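You operate a simulated robot arm through the tools that you are given. There is no shell and no other tool. Be economical: measure what you need, move in short steps, check, and stop when the job is done.

You are at the controls of a simulated robot arm. One attempt, no reset.

JOB
Charge the green cell to full and put it back in its tin.
Fine: charger off while the cell goes in or out; flat end down; wait for 100 %; same cup, charger off, tin shut.

The check looks at the end state, three seconds after you hand in, the way a careful person would. Anything else that was tipped, shoved, dropped, spilled or broken makes it a failure.

ROBOT AND FRAMES
A 7-joint arm with a two-finger parallel gripper, fixed in place. Base frame: the origin is at the foot of the arm, x ahead of it, y to its left, z up. Lengths are in mm, angles in degrees, forces in N, time in s.
With the tool pointing down near the work surface it reaches from about 340 to 740 mm from the base axis. Its first joint turns from -115.0 to 115.0 degrees. Payload 3.91 kg.
The tool frame sits at the grasp point between the pads (the TCP): z along the fingers, y along the line on which they close. The tips reach 30 mm beyond it. Largest opening 110 mm; finger width 20, thickness 10; the body of the gripper, 48 by 112 mm, starts 55 mm behind the TCP.
Orientation is told as [roll, pitch, yaw] about the base's x, y, z axes, in that order, counted from this pose: with the fingers straight down and closing along the base's y, the tool's x points along the base's -x, its y along +y and its z along -z.

CONTROLS
- The arm moves only by the tool drive_tool. Its argument "plan" is a list of rows, each a list of 7 numbers: the closure, from 0 (fully open) to 1 (shut), then the shift along the base's x, y, z in mm, then the turn, a rotation vector about the base's x, y, z in degrees. In form: [[grip, dx, dy, dz, ax, ay, az], ...]. A call has 1 to 10 rows; each row shifts and turns the commanded pose from where the row before left it. A row lasts 0.2 s, in which the tool goes at most 50 mm and 8.6 degrees; a call with a longer step from one row to the next is refused whole, and so is a gripper value outside its range. Where a pose cannot be reached the arm comes as near as it can. A force on the tool above 40 N (or 10 N above the force at the start of the call, whichever is more), or a blocked arm, ends the call early, and 0.2 s more pass. The fingers move at their own pace (about 108 mm/s each) and stop on an object; they squeeze with about 25 N. The grip force told is the motor's: it shows also when the fingers shut on nothing. Time passes only in rows, and 0.2 s behind the last, so rows that do not move let the fingers close. The reply holds the time, the measured pose of the TCP, the force on the tool along the base axes, the opening and the grip force, in the units named above and with some noise, with the torque about the TCP (base axes, N m) and any sound that the robot's microphone picked up, and new pictures: "pictures" is both (left out), scene, wrist or none.
- Cameras (640 x 400 px; columns grow to the right, rows downward): "scene" is fixed at [400.4, 502.1, 1519]; the picture's right is [-1.00, 0.04, 0.00], its down [0.01, 0.33, -0.95] and it looks along [-0.03, -0.94, -0.33] (base axes); focal length 316 px, centre (320, 200). "wrist" rides on the gripper at [72, 17, -103] in the tool frame; the picture's right is [-0.23, 0.97, 0.00], its down [-0.76, -0.18, -0.62] and it looks along [-0.61, -0.14, 0.78] (tool axes); focal length 222 px, centre (320, 200). There is no depth. A picture from a camera that has moved, and an enlarged one, comes with that camera's place and axes in the base frame and with its lens.
- slide_trunk(by): slides the trunk up (or, below 0, down) by that many mm; the arm rides with it, the base frame stays. It gives what a move gives, with no picture.
- close_up(camera, box): a new picture of the part [left, top, right, bottom] of that camera's present view, enlarged. The clock stands still meanwhile.
- finish_job(): hands the job in; it is judged then, once.

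Go step by step. Nothing tells you positions but the pictures and the camera data: compare them with the known pose of the tool, close in by small moves and look again before you grip or let go. The budget is 120 turns and 200 pictures, counting those below and the enlarged ones. Unless the task says otherwise, let go and move clear before handing in, and close with one line.

The tools are called after "Emit:" by a JSON object that holds its "name" and its "arguments". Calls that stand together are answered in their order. drive_tool: Moves the arm, as the interface text tells. Its arguments: {"type":"object","properties":{"plan":{"type":"array","items":{"type":"array","items":{"type":"number"}}},"pictures":{"type":"string","enum":["both","scene","wrist","none"]}},"required":["plan"]} The other tools are called the same way: slide_trunk (by) slides the trunk up or down; close_up (camera, box) takes an enlarged picture of a part of a camera's view; finish_job () hands the job in.

At the start:

```text
time_s: 0.0
eef_pos: [365.0, -297.2, 1253.8]
orientation: [-0.1, 0.0, 0.0]
contact_force: [0.6, -0.1, -0.3]
ft_torque: [0.0, 0.01, 0.01]
opening: 109.9
grasp_force: 0.1
trunk travel left (down, up): [-850.0, 140.0]
```

scene: 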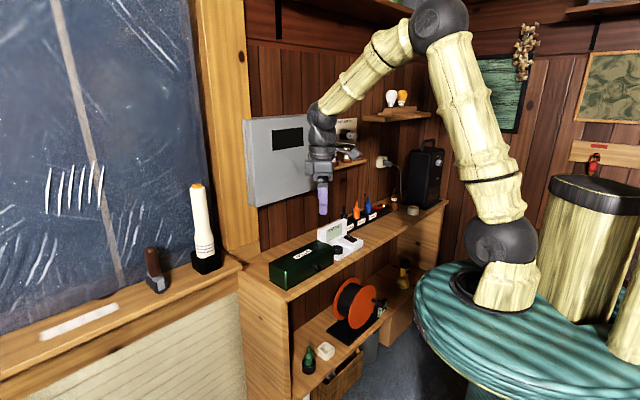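
wrist: 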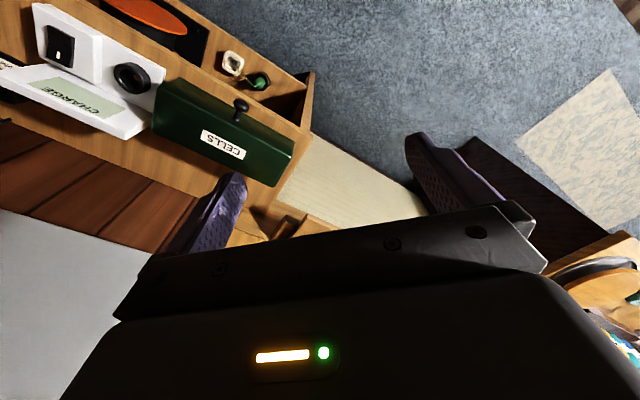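

I see a shelf with a green tin labelled CELLS, a white charger beside it with a display, a switch and a black cup. I'll look closer before moving.

Emit:
{"name": "close_up", "arguments": {"camera": "scene", "box": [250, 180, 450, 305]}}

Emit:
{"name": "close_up", "arguments": {"camera": "wrist", "box": [0, 0, 320, 200]}}

```text
3.20 times, centred on (350, 242) of scene
camera zoom: at [400.4, 502.1, 1519.0], right [-1.0, 0.04, 0.0], down [0.01, 0.33, -0.95], along [-0.03, -0.94, -0.33], focal length 1011 px, centre (224, 64)
```

zoom: 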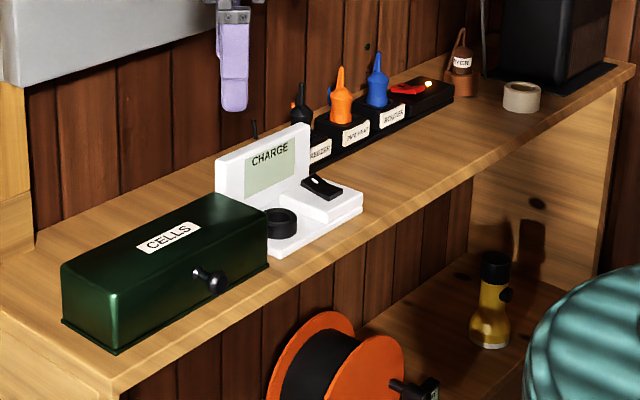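

```text
2.00 times, centred on (160, 100) of wrist
camera zoom: at [291.2, -281.6, 1356.8], right [0.23, 0.97, 0.0], down [0.76, -0.18, 0.62], along [0.61, -0.14, -0.78], focal length 444 px, centre (640, 400)
```

zoom: 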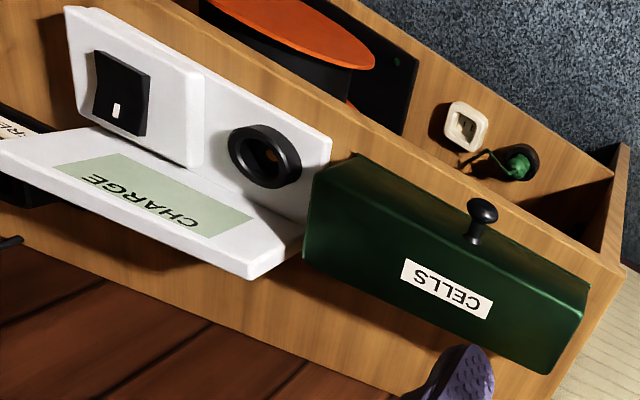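

The shelf runs diagonally (about 45°): the cup is near (291,-640,895), the tin's knob near (376,-445,937). I'll turn the tool to face the shelf and get a better view from above.

Emit:
{"name": "drive_tool", "arguments": {"plan": [[0, -22, -17.7, -9, 0, 0, -7.5], [0, -22, -17.7, -9, 0, 0, -7.5], [0, -22, -17.7, -9, 0, 0, -7.5], [0, -22, -17.7, -9, 0, 0, -7.5], [0, -22, -17.7, -9, 0, 0, -7.5], [0, -22, -17.7, -9, 0, 0, -7.5], [0, 0, 0, 0, 0, 0, 0]]}}

```text
time_s: 1.6
eef_pos: [233.8, -404.4, 1200.0]
orientation: [0.0, 0.1, -45.1]
contact_force: [0.1, 0.8, 0.5]
ft_torque: [-0.02, -0.03, -0.02]
opening: 109.9
grasp_force: 0.0
trunk travel left (down, up): [-850.0, 140.0]
camera wrist: at [193.3, -342.4, 1302.4], right [0.85, 0.53, 0.0], down [0.41, -0.66, 0.62], along [0.33, -0.53, -0.78], focal length 222 px, centre (320, 200)
```

scene: 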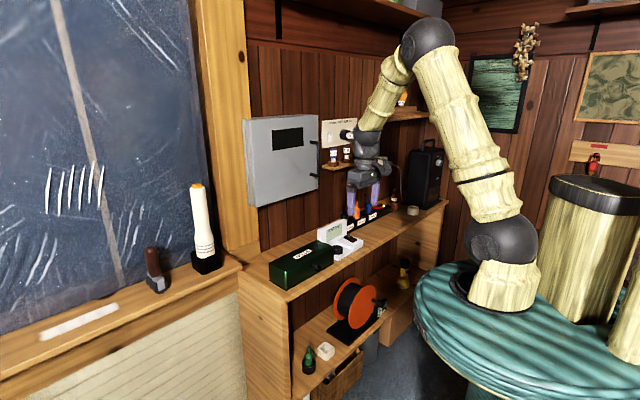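
wrist: 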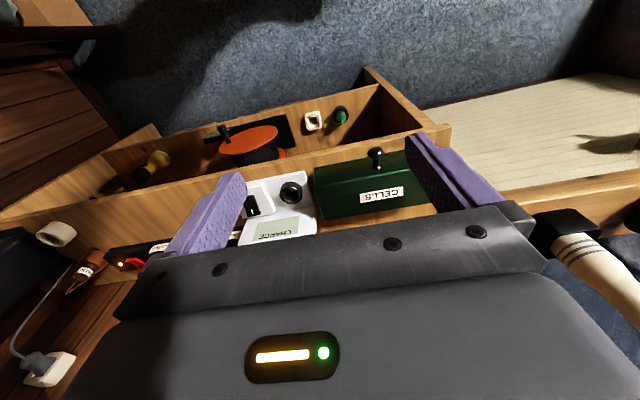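

The camera now faces the shelf (upside down). I'll zoom in on the tin and charger.

Emit:
{"name": "close_up", "arguments": {"camera": "wrist", "box": [220, 130, 444, 270]}}

Emit:
{"name": "close_up", "arguments": {"camera": "scene", "box": [260, 200, 388, 280]}}

```text
2.86 times, centred on (332, 200) of wrist
camera zoom: at [193.3, -342.4, 1302.4], right [0.85, 0.53, 0.0], down [0.41, -0.66, 0.62], along [0.33, -0.53, -0.78], focal length 635 px, centre (286, 200)
```

zoom: 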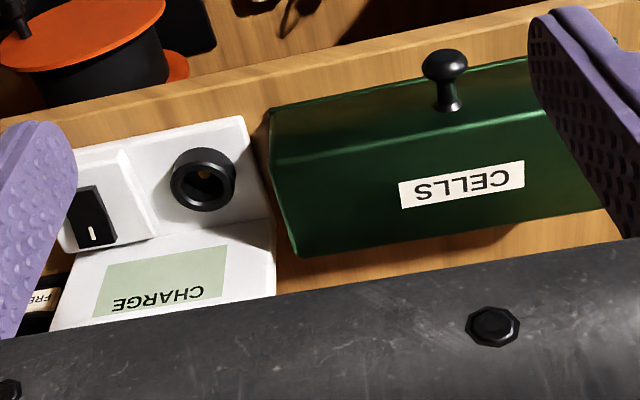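

```text
5.00 times, centred on (324, 240) of scene
camera zoom: at [400.4, 502.1, 1519.0], right [-1.0, 0.04, 0.0], down [0.01, 0.33, -0.95], along [-0.03, -0.94, -0.33], focal length 1580 px, centre (300, 0)
```

zoom: 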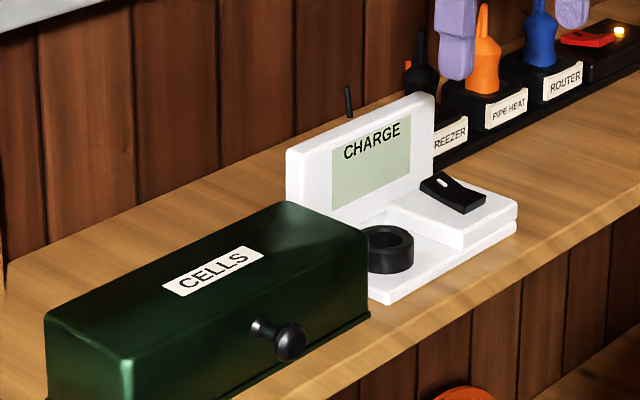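

The tin spans about 226 mm along the shelf, with its knob on the front face at about (376,-443,939). It looks like a lid hinged at the back. I'll go above the knob and look again.

Emit:
{"name": "drive_tool", "arguments": {"plan": [[0, 28.4, -7.7, -26, 0, 0, 0], [0, 28.4, -7.7, -26, 0, 0, 0], [0, 28.4, -7.7, -26, 0, 0, 0], [0, 28.4, -7.7, -26, 0, 0, 0], [0, 28.4, -7.7, -26, 0, 0, 0], [0, 0, 0, 0, 0, 0, 0]]}}

Emit:
{"name": "close_up", "arguments": {"camera": "scene", "box": [260, 200, 388, 280]}}

```text
time_s: 3.0
eef_pos: [378.0, -443.5, 1071.1]
orientation: [0.0, 0.0, -44.9]
contact_force: [-0.1, -0.3, 0.3]
ft_torque: [0.03, -0.03, 0.0]
opening: 110.1
grasp_force: 0.0
trunk travel left (down, up): [-850.0, 140.0]
camera wrist: at [337.3, -380.7, 1174.0], right [0.85, 0.53, 0.0], down [0.41, -0.66, 0.62], along [0.33, -0.53, -0.78], focal length 222 px, centre (320, 200)
```

scene: 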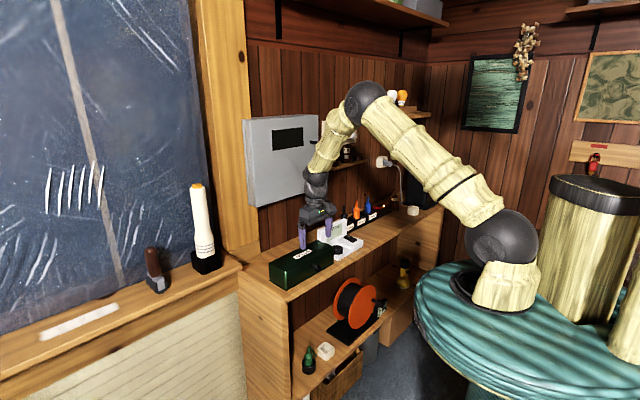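
wrist: 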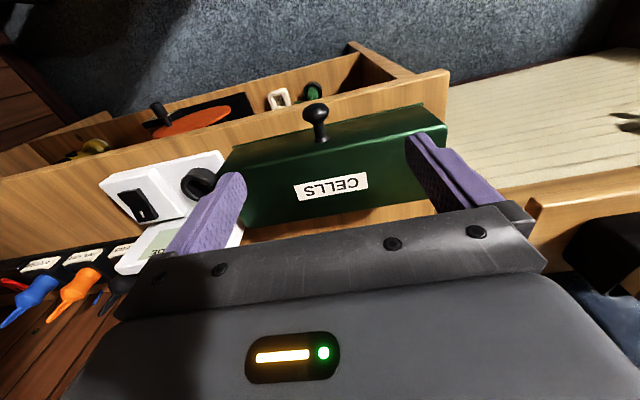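

```text
5.00 times, centred on (324, 240) of scene
camera zoom: at [400.4, 502.1, 1519.0], right [-1.0, 0.04, 0.0], down [0.01, 0.33, -0.95], along [-0.03, -0.94, -0.33], focal length 1580 px, centre (300, 0)
```

zoom: 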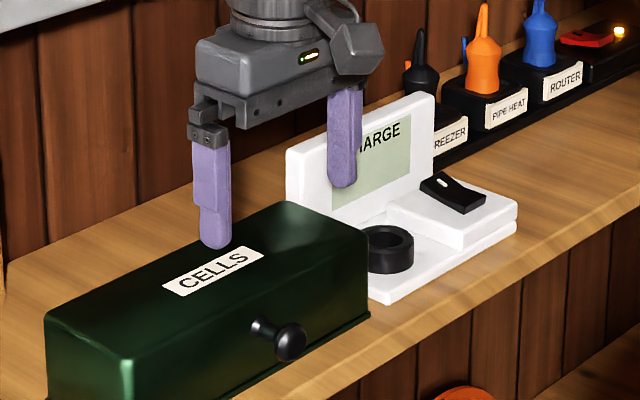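

Knob now resolves to about (373,-444,939), right below the tool. I'll descend around it.

Emit:
{"name": "drive_tool", "arguments": {"plan": [[0, -4, 0, -30, 0, 0, 0], [0, 0, 0, -35, 0, 0, 0], [0, 0, 0, -35, 0, 0, 0], [0, 0, 0, -26, 0, 0, 0], [0, 0, 0, 0, 0, 0, 0]]}}

Emit:
{"name": "close_up", "arguments": {"camera": "scene", "box": [260, 200, 388, 280]}}

```text
time_s: 4.2
eef_pos: [372.2, -443.2, 943.6]
orientation: [-0.1, 0.1, -45.0]
contact_force: [0.6, -0.1, 0.5]
ft_torque: [0.01, 0.01, 0.02]
opening: 110.3
grasp_force: 0.1
trunk travel left (down, up): [-850.0, 140.0]
camera wrist: at [331.3, -380.4, 1047.4], right [0.85, 0.53, 0.0], down [0.41, -0.66, 0.62], along [0.33, -0.53, -0.78], focal length 222 px, centre (320, 200)
```

scene: 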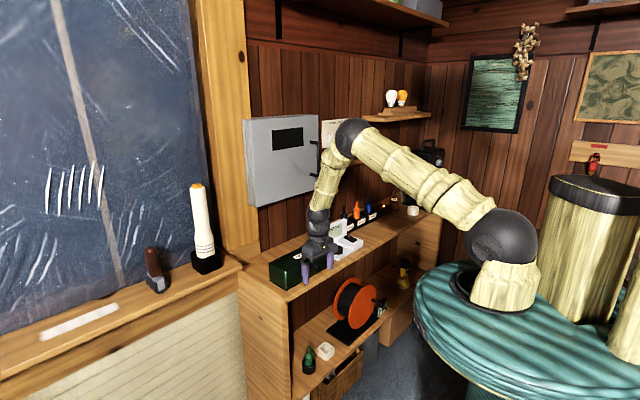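
wrist: 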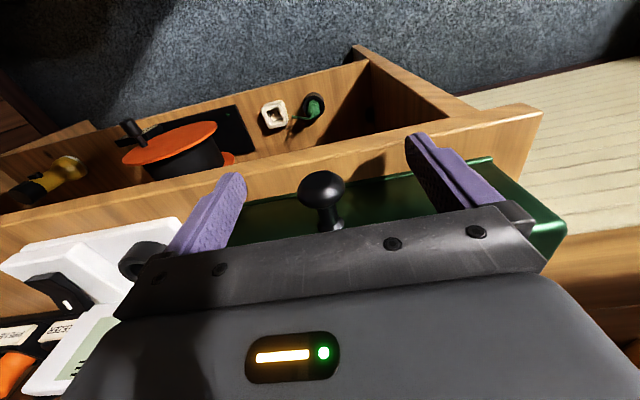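

```text
5.00 times, centred on (324, 240) of scene
camera zoom: at [400.4, 502.1, 1519.0], right [-1.0, 0.04, 0.0], down [0.01, 0.33, -0.95], along [-0.03, -0.94, -0.33], focal length 1580 px, centre (300, 0)
```

zoom: 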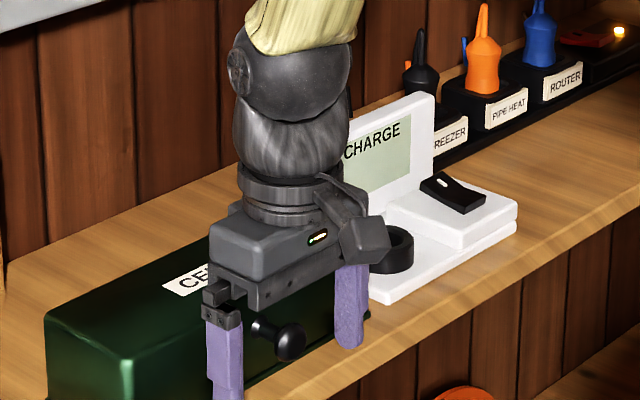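

The knob sits centred between the pads. I'll lower 4 mm and close on it.

Emit:
{"name": "drive_tool", "arguments": {"plan": [[0, 0.5, -0.7, -4, 0, 0, 0], [0.5, 0, 0, 0, 0, 0, 0], [0.8, 0, 0, 0, 0, 0, 0], [1, 0, 0, 0, 0, 0, 0], [1, 0, 0, 0, 0, 0, 0]], "pictures": "wrist"}}

```text
time_s: 5.4
eef_pos: [371.8, -442.5, 940.3]
orientation: [0.0, 0.0, -45.0]
contact_force: [2.1, 2.1, 1.4]
ft_torque: [-0.02, -0.11, -0.02]
opening: 31.4
grasp_force: 45.1
trunk travel left (down, up): [-850.0, 140.0]
camera wrist: at [331.7, -380.2, 1043.5], right [0.85, 0.53, 0.0], down [0.41, -0.66, 0.62], along [0.33, -0.53, -0.78], focal length 222 px, centre (320, 200)
```

wrist: 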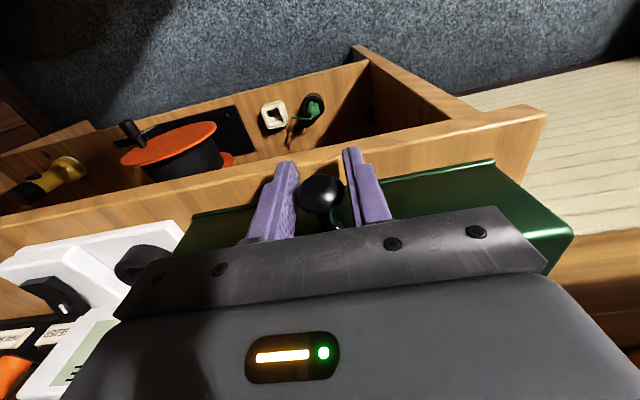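

The knob is gripped at 31 mm. I'll lift it 10 mm and read the forces to learn which way the lid goes.

Emit:
{"name": "drive_tool", "arguments": {"plan": [[1, 0, 0, 4, 0, 0, 0], [1, 0, 0, 4, 0, 0, 0], [1, 0, 0, 4, 0, 0, 0], [1, 0, 0, 0, 0, 0, 0]], "pictures": "both"}}

Emit:
{"name": "close_up", "arguments": {"camera": "scene", "box": [260, 200, 388, 280]}}

```text
time_s: 6.4
eef_pos: [373.2, -444.6, 951.4]
orientation: [0.0, 0.1, -44.9]
contact_force: [14.4, -5.0, -14.0]
ft_torque: [0.79, 0.78, 0.0]
opening: 31.2
grasp_force: 44.9
trunk travel left (down, up): [-850.0, 140.0]
camera wrist: at [333.5, -382.0, 1054.2], right [0.85, 0.53, 0.0], down [0.41, -0.66, 0.62], along [0.33, -0.53, -0.78], focal length 222 px, centre (320, 200)
```

scene: 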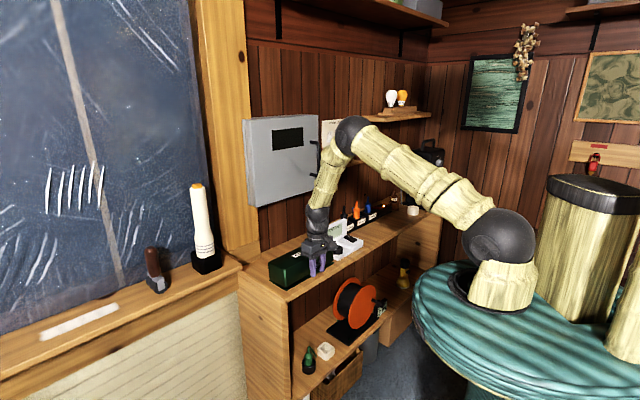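
wrist: 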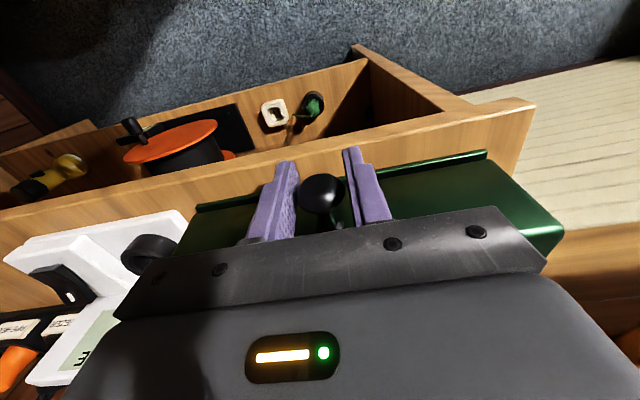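

```text
5.00 times, centred on (324, 240) of scene
camera zoom: at [400.4, 502.1, 1519.0], right [-1.0, 0.04, 0.0], down [0.01, 0.33, -0.95], along [-0.03, -0.94, -0.33], focal length 1580 px, centre (300, 0)
```

zoom: 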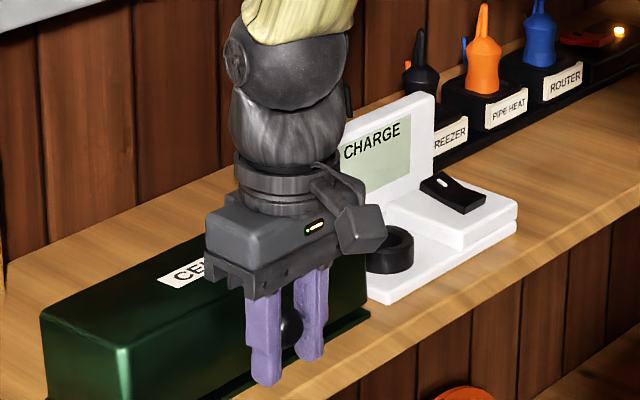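

The whole cover swings up about a hinge low at the back (the knob also pulls outward). I'll follow that arc.

Emit:
{"name": "drive_tool", "arguments": {"plan": [[1, 6.0, -6.0, 8, 0, 0, 0], [1, 4.2, -4.2, 9.5, 0, 0, 0], [1, 4.2, -4.2, 8, 0, 0, 0], [1, 4.2, -4.2, 8, 0, 0, 0], [1, 5, -5, 7, 0, 0, 0], [1, 5, -5, 7, 0, 0, 0], [1, 0, 0, 0, 0, 0, 0]], "pictures": "both"}}

Emit:
{"name": "close_up", "arguments": {"camera": "scene", "box": [260, 200, 388, 280]}}

```text
time_s: 8.0
eef_pos: [399.1, -471.6, 1001.2]
orientation: [0.0, -0.1, -45.1]
contact_force: [0.3, 12.9, -2.2]
ft_torque: [0.65, 0.81, -0.27]
opening: 31.1
grasp_force: 45.4
trunk travel left (down, up): [-850.0, 140.0]
camera wrist: at [358.9, -407.5, 1103.2], right [0.85, 0.53, 0.0], down [0.41, -0.66, 0.62], along [0.33, -0.53, -0.78], focal length 222 px, centre (320, 200)
```

scene: 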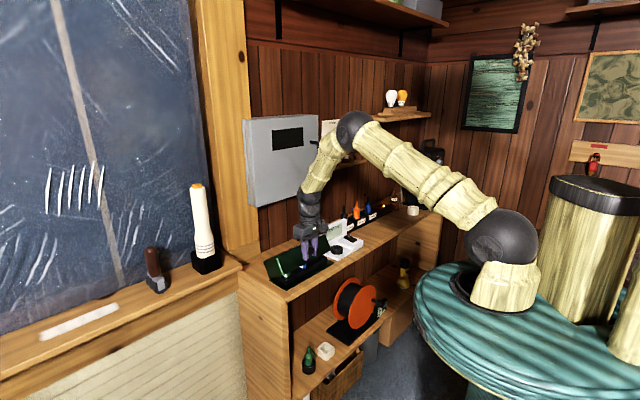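
wrist: 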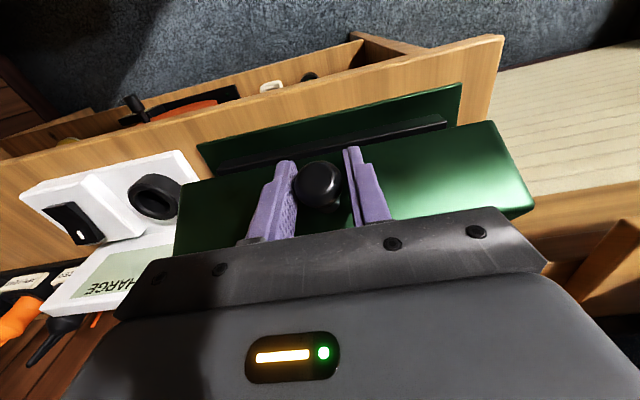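

```text
5.00 times, centred on (324, 240) of scene
camera zoom: at [400.4, 502.1, 1519.0], right [-1.0, 0.04, 0.0], down [0.01, 0.33, -0.95], along [-0.03, -0.94, -0.33], focal length 1580 px, centre (300, 0)
```

zoom: 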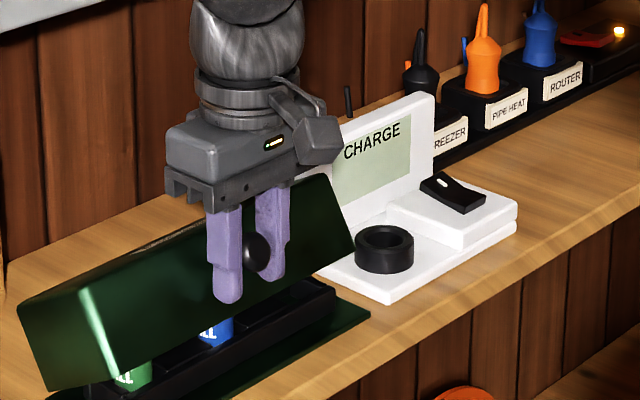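

The lid is half open, and green and blue cells are visible inside. Continuing along the arc.

Emit:
{"name": "drive_tool", "arguments": {"plan": [[1, 6.3, -5, 6, 0, 0, 0], [1, 5.65, -5.65, 6, 0, 0, 0], [1, 6.1, -6.1, 4.8, 0, 0, 0], [1, 6.1, -6.1, 4.8, 0, 0, 0], [1, 6.5, -6.5, 3.5, 0, 0, 0], [1, 6.5, -6.5, 3.5, 0, 0, 0], [1, 6.85, -6.85, 2.2, 0, 0, 0], [1, 6.85, -6.85, 2.2, 0, 0, 0], [1, 0, 0, 0, 0, 0, 0]], "pictures": "both"}}

Emit:
{"name": "close_up", "arguments": {"camera": "scene", "box": [260, 200, 388, 280]}}

```text
time_s: 9.3
eef_pos: [429.9, -502.4, 1031.6]
orientation: [0.2, 0.0, -44.9]
contact_force: [-6.1, 12.6, 19.8]
ft_torque: [0.72, 0.72, -0.17]
opening: 32.1
grasp_force: 45.5
trunk travel left (down, up): [-850.0, 140.0]
stopped in row 6: the force on the tool passed its limit at 60 N (the readings are from after the stop); the commanded pose is now the measured one
camera wrist: at [390.1, -438.9, 1134.3], right [0.85, 0.53, 0.0], down [0.41, -0.66, 0.62], along [0.33, -0.53, -0.78], focal length 222 px, centre (320, 200)
```

scene: 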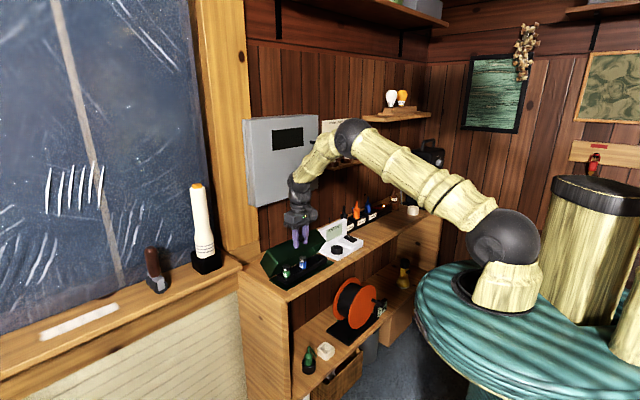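
wrist: 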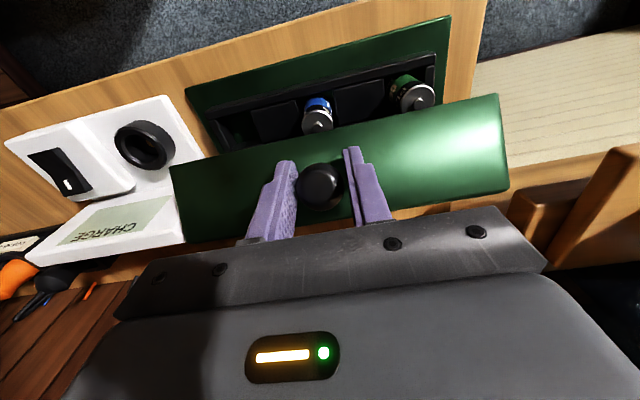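

```text
5.00 times, centred on (324, 240) of scene
camera zoom: at [400.4, 502.1, 1519.0], right [-1.0, 0.04, 0.0], down [0.01, 0.33, -0.95], along [-0.03, -0.94, -0.33], focal length 1580 px, centre (300, 0)
```

zoom: 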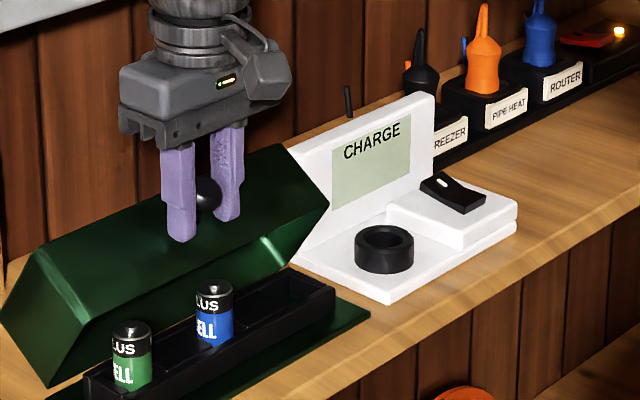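

The fingertips have probably touched the tilted lid face. I'll slide the grip up a few mm on the ball and then check forces.

Emit:
{"name": "drive_tool", "arguments": {"plan": [[1, -0.7, 0.7, 4, 0, 0, 0], [1, 0, 0, 3, 0, 0, 0], [1, 0, 0, 0, 0, 0, 0]], "pictures": "wrist"}}

Emit:
{"name": "close_up", "arguments": {"camera": "scene", "box": [270, 200, 350, 280]}}

```text
time_s: 10.1
eef_pos: [431.4, -501.4, 1032.7]
orientation: [0.1, 0.3, -45.0]
contact_force: [0.7, 7.6, -12.9]
ft_torque: [0.51, 0.97, -0.24]
opening: 31.8
grasp_force: 45.3
trunk travel left (down, up): [-850.0, 140.0]
camera wrist: at [391.1, -440.0, 1135.0], right [0.85, 0.53, 0.0], down [0.41, -0.67, 0.62], along [0.33, -0.53, -0.79], focal length 222 px, centre (320, 200)
```

wrist: 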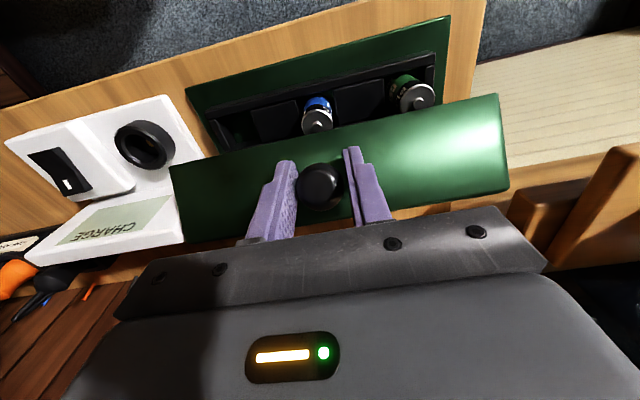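

```text
5.00 times, centred on (310, 240) of scene
camera zoom: at [400.4, 502.1, 1519.0], right [-1.0, 0.04, 0.0], down [0.01, 0.33, -0.95], along [-0.03, -0.94, -0.33], focal length 1580 px, centre (370, 0)
```

zoom: 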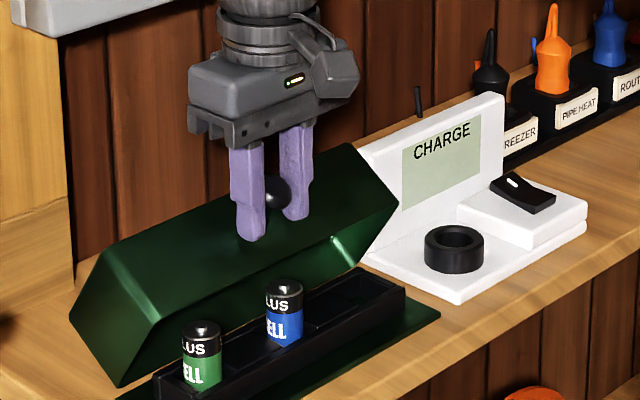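

The force fits a slightly larger swing radius (about 159 mm) than I used. I'll continue with a corrected arc.

Emit:
{"name": "drive_tool", "arguments": {"plan": [[1, 7.1, -7.1, 1, 0, 0, 0], [1, 7.1, -7.1, 2, 0, 0, 0], [1, 7.6, -7.6, 2.8, 0, 0, 0], [1, 7.6, -7.6, 2.5, 0, 0, 0], [1, 0, 0, 0, 0, 0, 0]], "pictures": "wrist"}}

Emit:
{"name": "close_up", "arguments": {"camera": "scene", "box": [270, 200, 350, 280]}}

```text
time_s: 11.3
eef_pos: [462.0, -532.0, 1040.5]
orientation: [0.1, 0.3, -45.0]
contact_force: [-2.5, 11.2, -18.9]
ft_torque: [0.66, 0.94, 0.0]
opening: 31.5
grasp_force: 45.0
trunk travel left (down, up): [-850.0, 140.0]
camera wrist: at [422.1, -470.7, 1143.6], right [0.85, 0.53, 0.0], down [0.41, -0.67, 0.62], along [0.33, -0.53, -0.78], focal length 222 px, centre (320, 200)
```

wrist: 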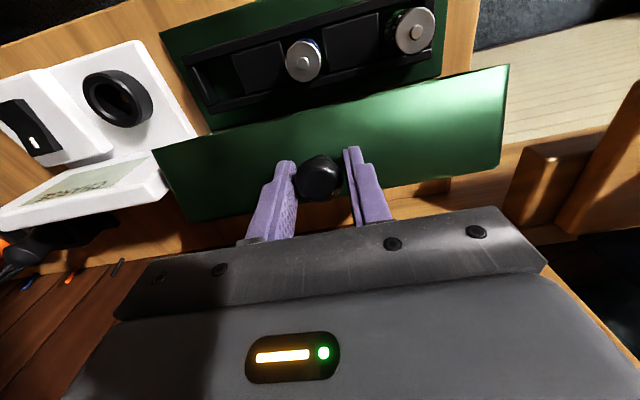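

```text
5.00 times, centred on (310, 240) of scene
camera zoom: at [400.4, 502.1, 1519.0], right [-1.0, 0.04, 0.0], down [0.01, 0.33, -0.95], along [-0.03, -0.94, -0.33], focal length 1580 px, centre (370, 0)
```

zoom: 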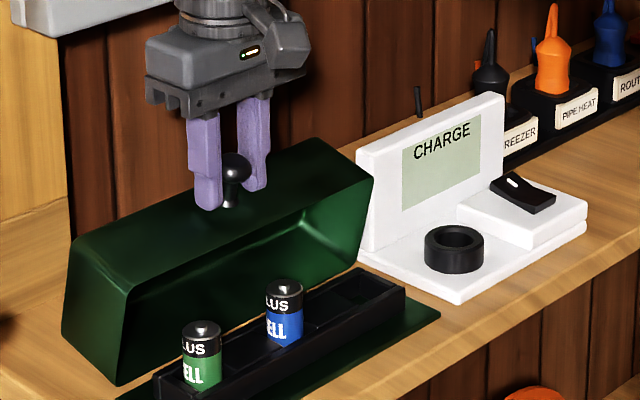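

The lid is about 65–70° open. I'll go a bit further, easing the upward pull.

Emit:
{"name": "drive_tool", "arguments": {"plan": [[1, 7, -7, -1.5, 0, 0, 0], [1, 7, -7, -1, 0, 0, 0], [1, 7, -7, -0.5, 0, 0, 0], [1, 0, 0, 0, 0, 0, 0]], "pictures": "wrist"}}

Emit:
{"name": "close_up", "arguments": {"camera": "scene", "box": [270, 200, 350, 280]}}

```text
time_s: 12.3
eef_pos: [481.6, -552.6, 1040.2]
orientation: [0.0, 0.1, -45.1]
contact_force: [-6.0, 11.6, -14.3]
ft_torque: [0.71, 1.0, -0.01]
opening: 31.8
grasp_force: 45.1
trunk travel left (down, up): [-850.0, 140.0]
camera wrist: at [441.9, -490.5, 1142.8], right [0.85, 0.53, 0.0], down [0.41, -0.67, 0.62], along [0.33, -0.53, -0.78], focal length 222 px, centre (320, 200)
```

wrist: 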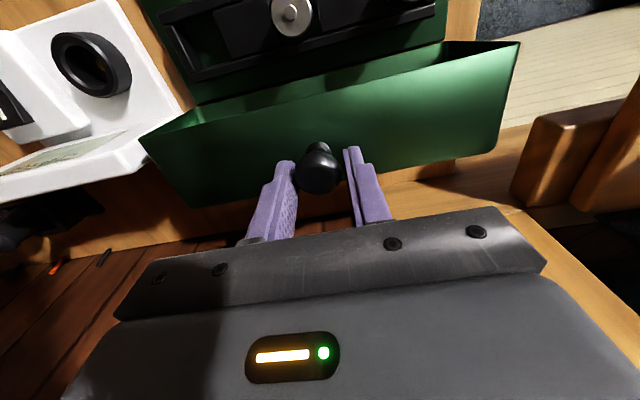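

```text
5.00 times, centred on (310, 240) of scene
camera zoom: at [400.4, 502.1, 1519.0], right [-1.0, 0.04, 0.0], down [0.01, 0.33, -0.95], along [-0.03, -0.94, -0.33], focal length 1580 px, centre (370, 0)
```

zoom: 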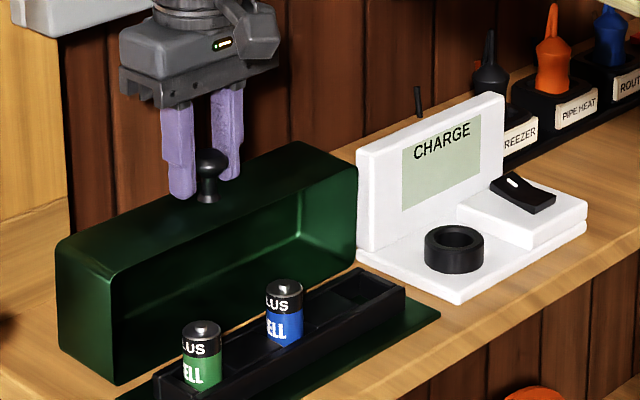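

Lid is about upright (~88°). I'll ease it a little further to feel for the stop before letting go.

Emit:
{"name": "drive_tool", "arguments": {"plan": [[1, 4, -4, -2.5, 0, 0, 0], [1, 4, -4, -2.5, 0, 0, 0], [1, 0, 0, 0, 0, 0, 0]], "pictures": "none"}}

Emit:
{"name": "close_up", "arguments": {"camera": "scene", "box": [270, 200, 350, 280]}}

```text
time_s: 13.1
eef_pos: [485.7, -557.2, 1039.4]
orientation: [0.0, -0.3, -45.0]
contact_force: [-4.5, 4.9, 9.2]
ft_torque: [1.06, 0.61, -0.08]
opening: 31.9
grasp_force: 45.3
out of reach, approached as far as the arm can: row 2
trunk travel left (down, up): [-850.0, 140.0]
```

```text
5.00 times, centred on (310, 240) of scene
camera zoom: at [400.4, 502.1, 1519.0], right [-1.0, 0.04, 0.0], down [0.01, 0.33, -0.95], along [-0.03, -0.94, -0.33], focal length 1580 px, centre (370, 0)
```

zoom: 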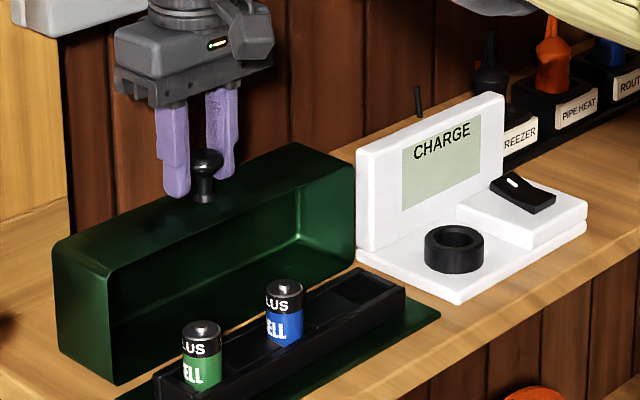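

At the reach limit with the lid at about 90°, its weight is behind the hinge. I'll let go and rise.

Emit:
{"name": "drive_tool", "arguments": {"plan": [[0.5, 0, 0, 0, 0, 0, 0], [0.5, 0, 0, 0, 0, 0, 0], [0.4, 0, 0, 10, 0, 0, 0], [0.4, 0, 0, 35, 0, 0, 0], [0.4, -20, 20, 20, 0, 0, 0], [0.4, -20, 20, 0, 0, 0, 0], [0.4, 0, 0, 0, 0, 0, 0]], "pictures": "wrist"}}

Emit:
{"name": "close_up", "arguments": {"camera": "scene", "box": [260, 200, 388, 280]}}

```text
time_s: 14.7
eef_pos: [446.0, -518.2, 1097.7]
orientation: [-0.1, 0.0, -45.0]
contact_force: [-0.5, -0.5, 0.6]
ft_torque: [-0.01, -0.01, -0.03]
opening: 65.9
grasp_force: 0.2
trunk travel left (down, up): [-850.0, 140.0]
camera wrist: at [406.1, -456.2, 1201.1], right [0.85, 0.53, 0.0], down [0.41, -0.66, 0.62], along [0.33, -0.53, -0.78], focal length 222 px, centre (320, 200)
```

wrist: 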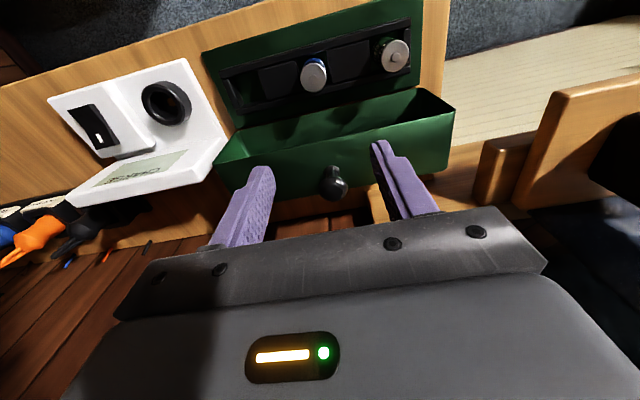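

```text
5.00 times, centred on (324, 240) of scene
camera zoom: at [400.4, 502.1, 1519.0], right [-1.0, 0.04, 0.0], down [0.01, 0.33, -0.95], along [-0.03, -0.94, -0.33], focal length 1580 px, centre (300, 0)
```

zoom: 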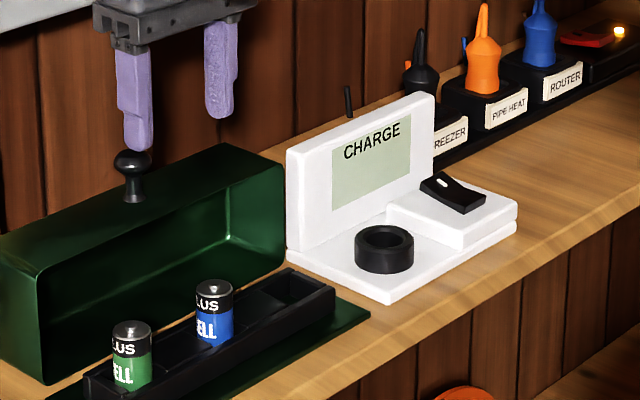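

The lid stays open at about 100°. The green cell's top is near (482,-439,955), blue near (422,-494). Zooming in on the tray and charger.

Emit:
{"name": "close_up", "arguments": {"camera": "wrist", "box": [200, 0, 456, 160]}}

Emit:
{"name": "close_up", "arguments": {"camera": "scene", "box": [270, 250, 334, 290]}}

Emit:
{"name": "close_up", "arguments": {"camera": "scene", "box": [310, 210, 374, 265]}}

```text
2.50 times, centred on (328, 80) of wrist
camera zoom: at [406.1, -456.2, 1201.1], right [0.85, 0.53, 0.0], down [0.41, -0.66, 0.62], along [0.33, -0.53, -0.78], focal length 555 px, centre (300, 500)
```

zoom: 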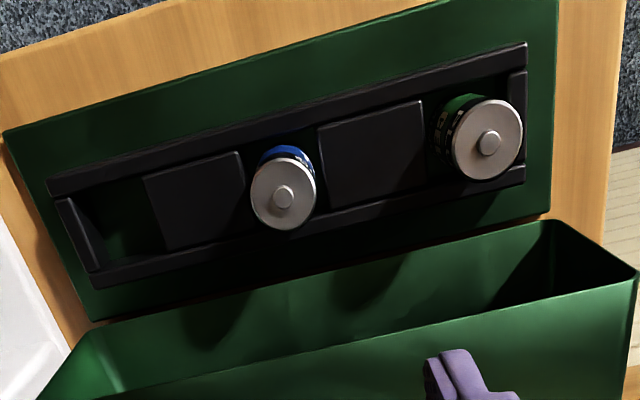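

```text
10.00 times, centred on (302, 270) of scene
camera zoom: at [400.4, 502.1, 1519.0], right [-1.0, 0.04, 0.0], down [0.01, 0.33, -0.95], along [-0.03, -0.94, -0.33], focal length 3160 px, centre (500, -500)
```

zoom: 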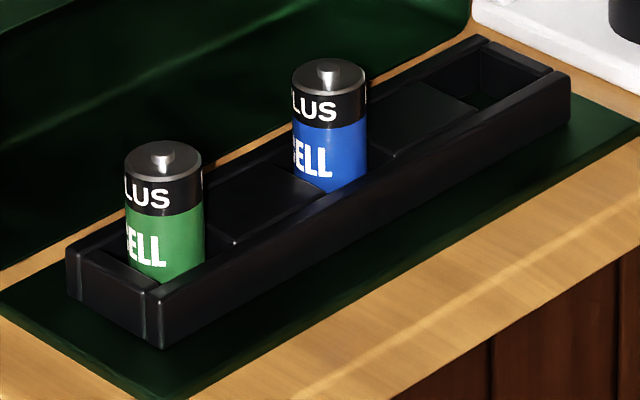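

```text
7.27 times, centred on (342, 238) of scene
camera zoom: at [400.4, 502.1, 1519.0], right [-1.0, 0.04, 0.0], down [0.01, 0.33, -0.95], along [-0.03, -0.94, -0.33], focal length 2298 px, centre (160, -73)
```

zoom: 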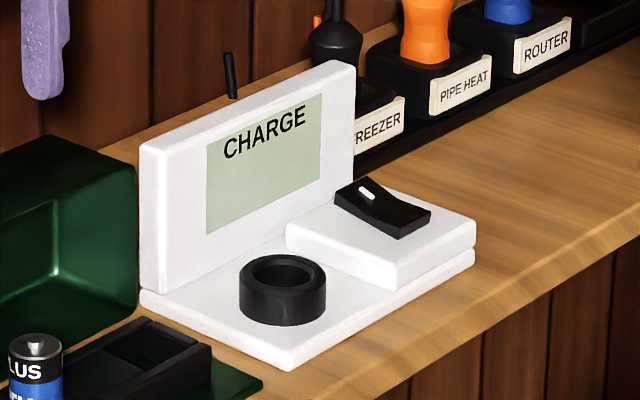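

Three cups in the tray: green in the end one, blue in the middle, the last empty; the cells stand nub up. I'll move above the green cell.

Emit:
{"name": "drive_tool", "arguments": {"plan": [[0.4, 9, 20, -5, 0, 0, 0], [0.4, 9, 20, -5, 0, 0, 0], [0.4, 9, 20, -14, 0, 0, 0], [0.4, 9, 19, -14, 0, 0, 0], [0.4, 0, 0, 0, 0, 0, 0]], "pictures": "wrist"}}

Emit:
{"name": "close_up", "arguments": {"camera": "wrist", "box": [220, 80, 444, 220]}}

Emit:
{"name": "close_up", "arguments": {"camera": "scene", "box": [270, 220, 366, 280]}}

```text
time_s: 15.9
eef_pos: [480.6, -442.7, 1063.3]
orientation: [0.1, -0.1, -45.1]
contact_force: [-2.1, 0.6, -0.2]
ft_torque: [0.02, -0.05, 0.04]
opening: 66.0
grasp_force: 0.0
trunk travel left (down, up): [-850.0, 140.0]
camera wrist: at [440.7, -380.4, 1165.1], right [0.85, 0.53, 0.0], down [0.41, -0.67, 0.62], along [0.33, -0.53, -0.78], focal length 222 px, centre (320, 200)
```

wrist: 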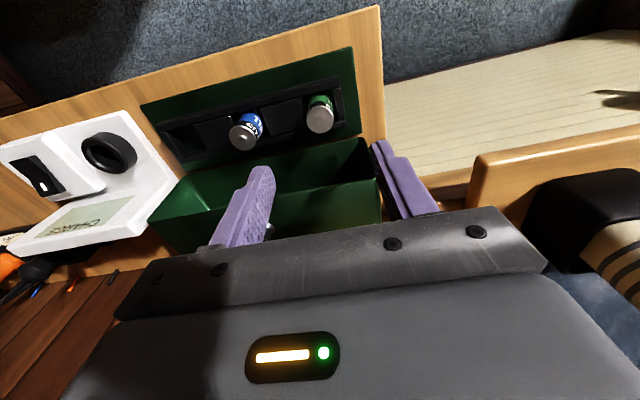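

```text
2.86 times, centred on (332, 150) of wrist
camera zoom: at [440.7, -380.4, 1165.1], right [0.85, 0.53, 0.0], down [0.41, -0.67, 0.62], along [0.33, -0.53, -0.78], focal length 635 px, centre (286, 343)
```

zoom: 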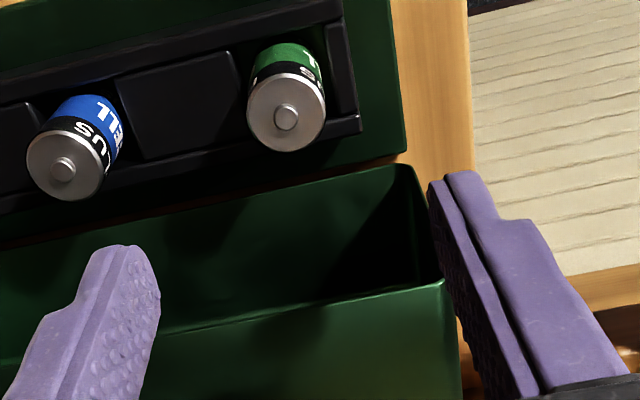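

```text
6.67 times, centred on (318, 250) of scene
camera zoom: at [400.4, 502.1, 1519.0], right [-1.0, 0.04, 0.0], down [0.01, 0.33, -0.95], along [-0.03, -0.94, -0.33], focal length 2106 px, centre (333, -133)
```

zoom: 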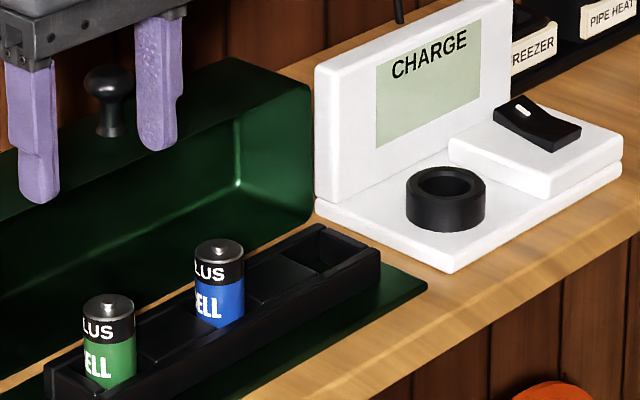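

The green cell's nub resolves to about (481,-442,952), directly below the TCP. Descending around it.

Emit:
{"name": "drive_tool", "arguments": {"plan": [[0.4, 0.3, 0.2, -38, 0, 0, 0], [0.4, 0, 0, -38, 0, 0, 0], [0.4, 0, 0, -37, 0, 0, 0], [0.4, 0, 0, 0, 0, 0, 0]], "pictures": "wrist"}}

Emit:
{"name": "close_up", "arguments": {"camera": "scene", "box": [265, 230, 329, 290]}}

```text
time_s: 16.8
eef_pos: [484.8, -439.6, 955.7]
orientation: [-0.1, 0.1, -45.1]
contact_force: [-6.6, 7.7, 11.5]
ft_torque: [-0.13, 0.37, -0.31]
opening: 65.8
grasp_force: 0.1
trunk travel left (down, up): [-850.0, 140.0]
stopped in row 4: the force on the tool passed its limit at 51 N (the readings are from after the stop); the commanded pose is now the measured one
camera wrist: at [444.1, -376.9, 1058.7], right [0.85, 0.53, 0.0], down [0.41, -0.67, 0.62], along [0.33, -0.53, -0.78], focal length 222 px, centre (320, 200)
```

wrist: 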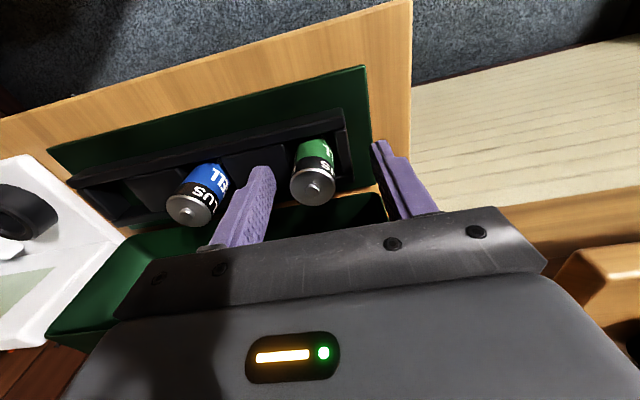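

```text
6.67 times, centred on (297, 260) of scene
camera zoom: at [400.4, 502.1, 1519.0], right [-1.0, 0.04, 0.0], down [0.01, 0.33, -0.95], along [-0.03, -0.94, -0.33], focal length 2106 px, centre (473, -200)
```

zoom: 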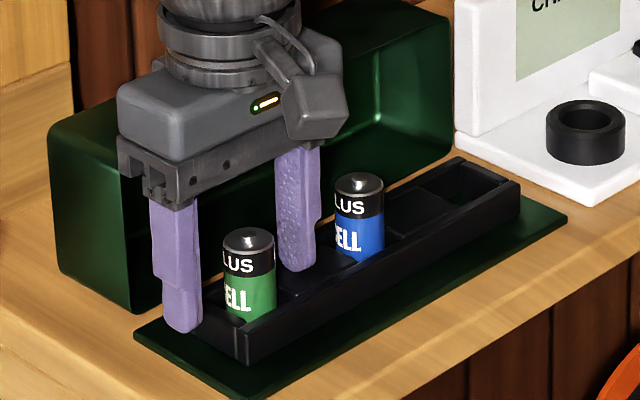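

A fingertip touched the block top between the cups (around z 920). I'll rise slightly, recentre on the cell and grip there; the pads still cover the top 25+ mm.

Emit:
{"name": "drive_tool", "arguments": {"plan": [[0.4, 0, 0, 5, 0, 0, 0], [0.4, -4, -2.8, -1, 0, 0, 0], [0.4, 0, 0, 0, 0, 0, 0]], "pictures": "wrist"}}

Emit:
{"name": "close_up", "arguments": {"camera": "scene", "box": [265, 230, 329, 290]}}

```text
time_s: 17.6
eef_pos: [481.5, -443.7, 957.7]
orientation: [-0.1, 0.0, -45.0]
contact_force: [-0.1, 0.6, 0.2]
ft_torque: [0.02, 0.0, 0.0]
opening: 65.8
grasp_force: 0.1
trunk travel left (down, up): [-850.0, 140.0]
camera wrist: at [441.0, -379.6, 1060.6], right [0.85, 0.53, 0.0], down [0.41, -0.66, 0.62], along [0.33, -0.53, -0.78], focal length 222 px, centre (320, 200)
```

wrist: 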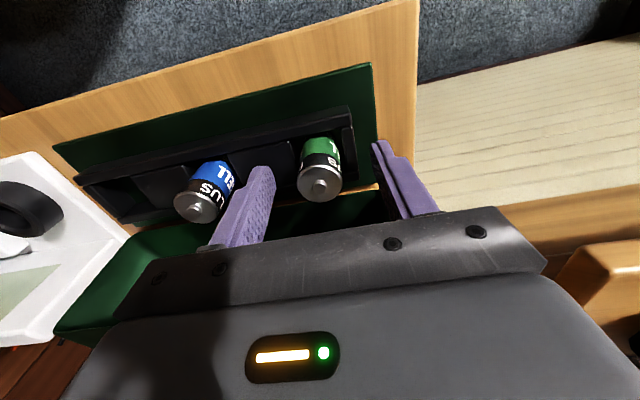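

```text
6.67 times, centred on (297, 260) of scene
camera zoom: at [400.4, 502.1, 1519.0], right [-1.0, 0.04, 0.0], down [0.01, 0.33, -0.95], along [-0.03, -0.94, -0.33], focal length 2106 px, centre (473, -200)
```

zoom: 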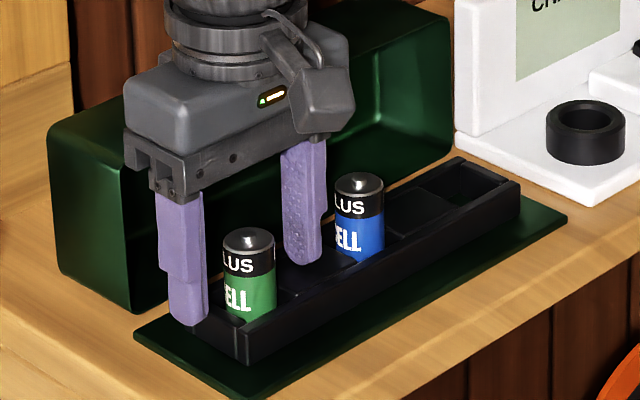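

The cell is centred between the pads in both views. Closing on it.

Emit:
{"name": "drive_tool", "arguments": {"plan": [[0.55, 0, 0, 0, 0, 0, 0], [0.65, 0, 0, 0, 0, 0, 0], [0.8, 0, 0, 0, 0, 0, 0], [1, 0, 0, 0, 0, 0, 0], [1, 0, 0, 0, 0, 0, 0]], "pictures": "wrist"}}

Emit:
{"name": "close_up", "arguments": {"camera": "scene", "box": [265, 230, 329, 290]}}

```text
time_s: 18.8
eef_pos: [482.8, -442.9, 957.2]
orientation: [-0.1, 0.0, -45.0]
contact_force: [0.2, 0.4, -0.2]
ft_torque: [0.01, -0.01, 0.02]
opening: 24.7
grasp_force: 25.0
trunk travel left (down, up): [-850.0, 140.0]
camera wrist: at [441.0, -379.7, 1060.6], right [0.85, 0.53, 0.0], down [0.41, -0.66, 0.62], along [0.33, -0.53, -0.78], focal length 222 px, centre (320, 200)
```

wrist: 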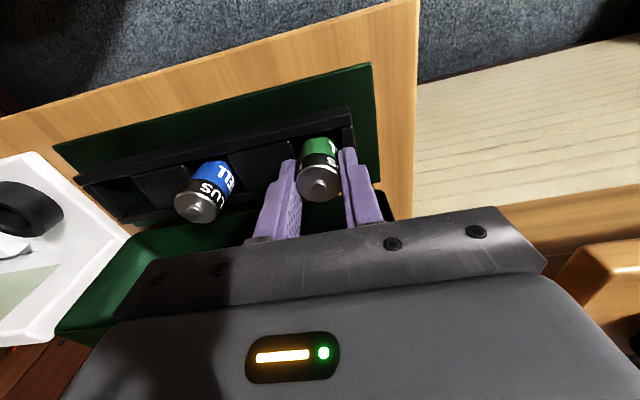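

```text
6.67 times, centred on (297, 260) of scene
camera zoom: at [400.4, 502.1, 1519.0], right [-1.0, 0.04, 0.0], down [0.01, 0.33, -0.95], along [-0.03, -0.94, -0.33], focal length 2106 px, centre (473, -200)
```

zoom: 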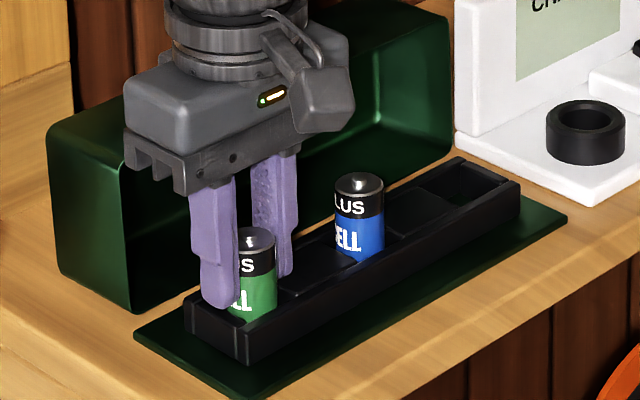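

Gripped at 24.7 mm. Lifting straight up.

Emit:
{"name": "drive_tool", "arguments": {"plan": [[1, 0, 0, 8, 0, 0, 0], [1, 0, 0, 15, 0, 0, 0], [1, 0, 0, 20, 0, 0, 0], [1, 0, 0, 20, 0, 0, 0], [1, 0, 0, 20, 0, 0, 0], [1, 0, 0, 0, 0, 0, 0]], "pictures": "wrist"}}

Emit:
{"name": "close_up", "arguments": {"camera": "scene", "box": [260, 200, 388, 280]}}

```text
time_s: 20.2
eef_pos: [483.4, -443.1, 1042.5]
orientation: [-0.1, 0.1, -45.1]
contact_force: [-0.1, -0.2, -1.3]
ft_torque: [-0.01, -0.02, 0.0]
opening: 24.8
grasp_force: 24.9
trunk travel left (down, up): [-850.0, 140.0]
camera wrist: at [443.5, -380.3, 1144.8], right [0.85, 0.53, 0.0], down [0.41, -0.66, 0.62], along [0.33, -0.53, -0.78], focal length 222 px, centre (320, 200)
```

wrist: 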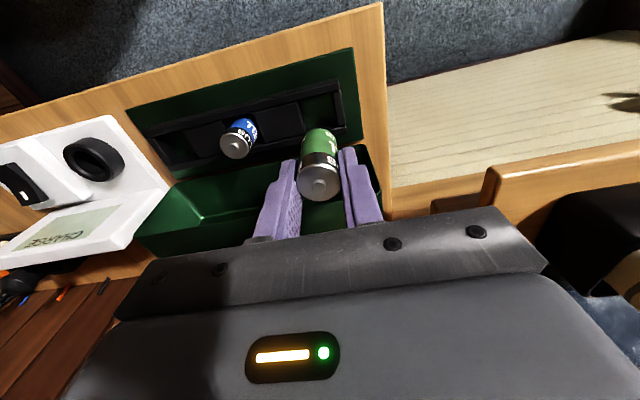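

```text
5.00 times, centred on (324, 240) of scene
camera zoom: at [400.4, 502.1, 1519.0], right [-1.0, 0.04, 0.0], down [0.01, 0.33, -0.95], along [-0.03, -0.94, -0.33], focal length 1580 px, centre (300, 0)
```

zoom: 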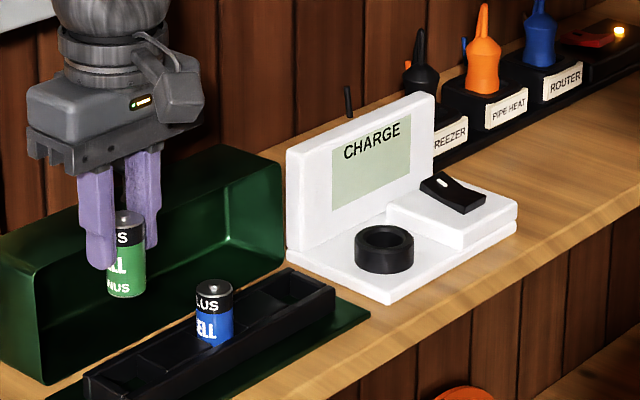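

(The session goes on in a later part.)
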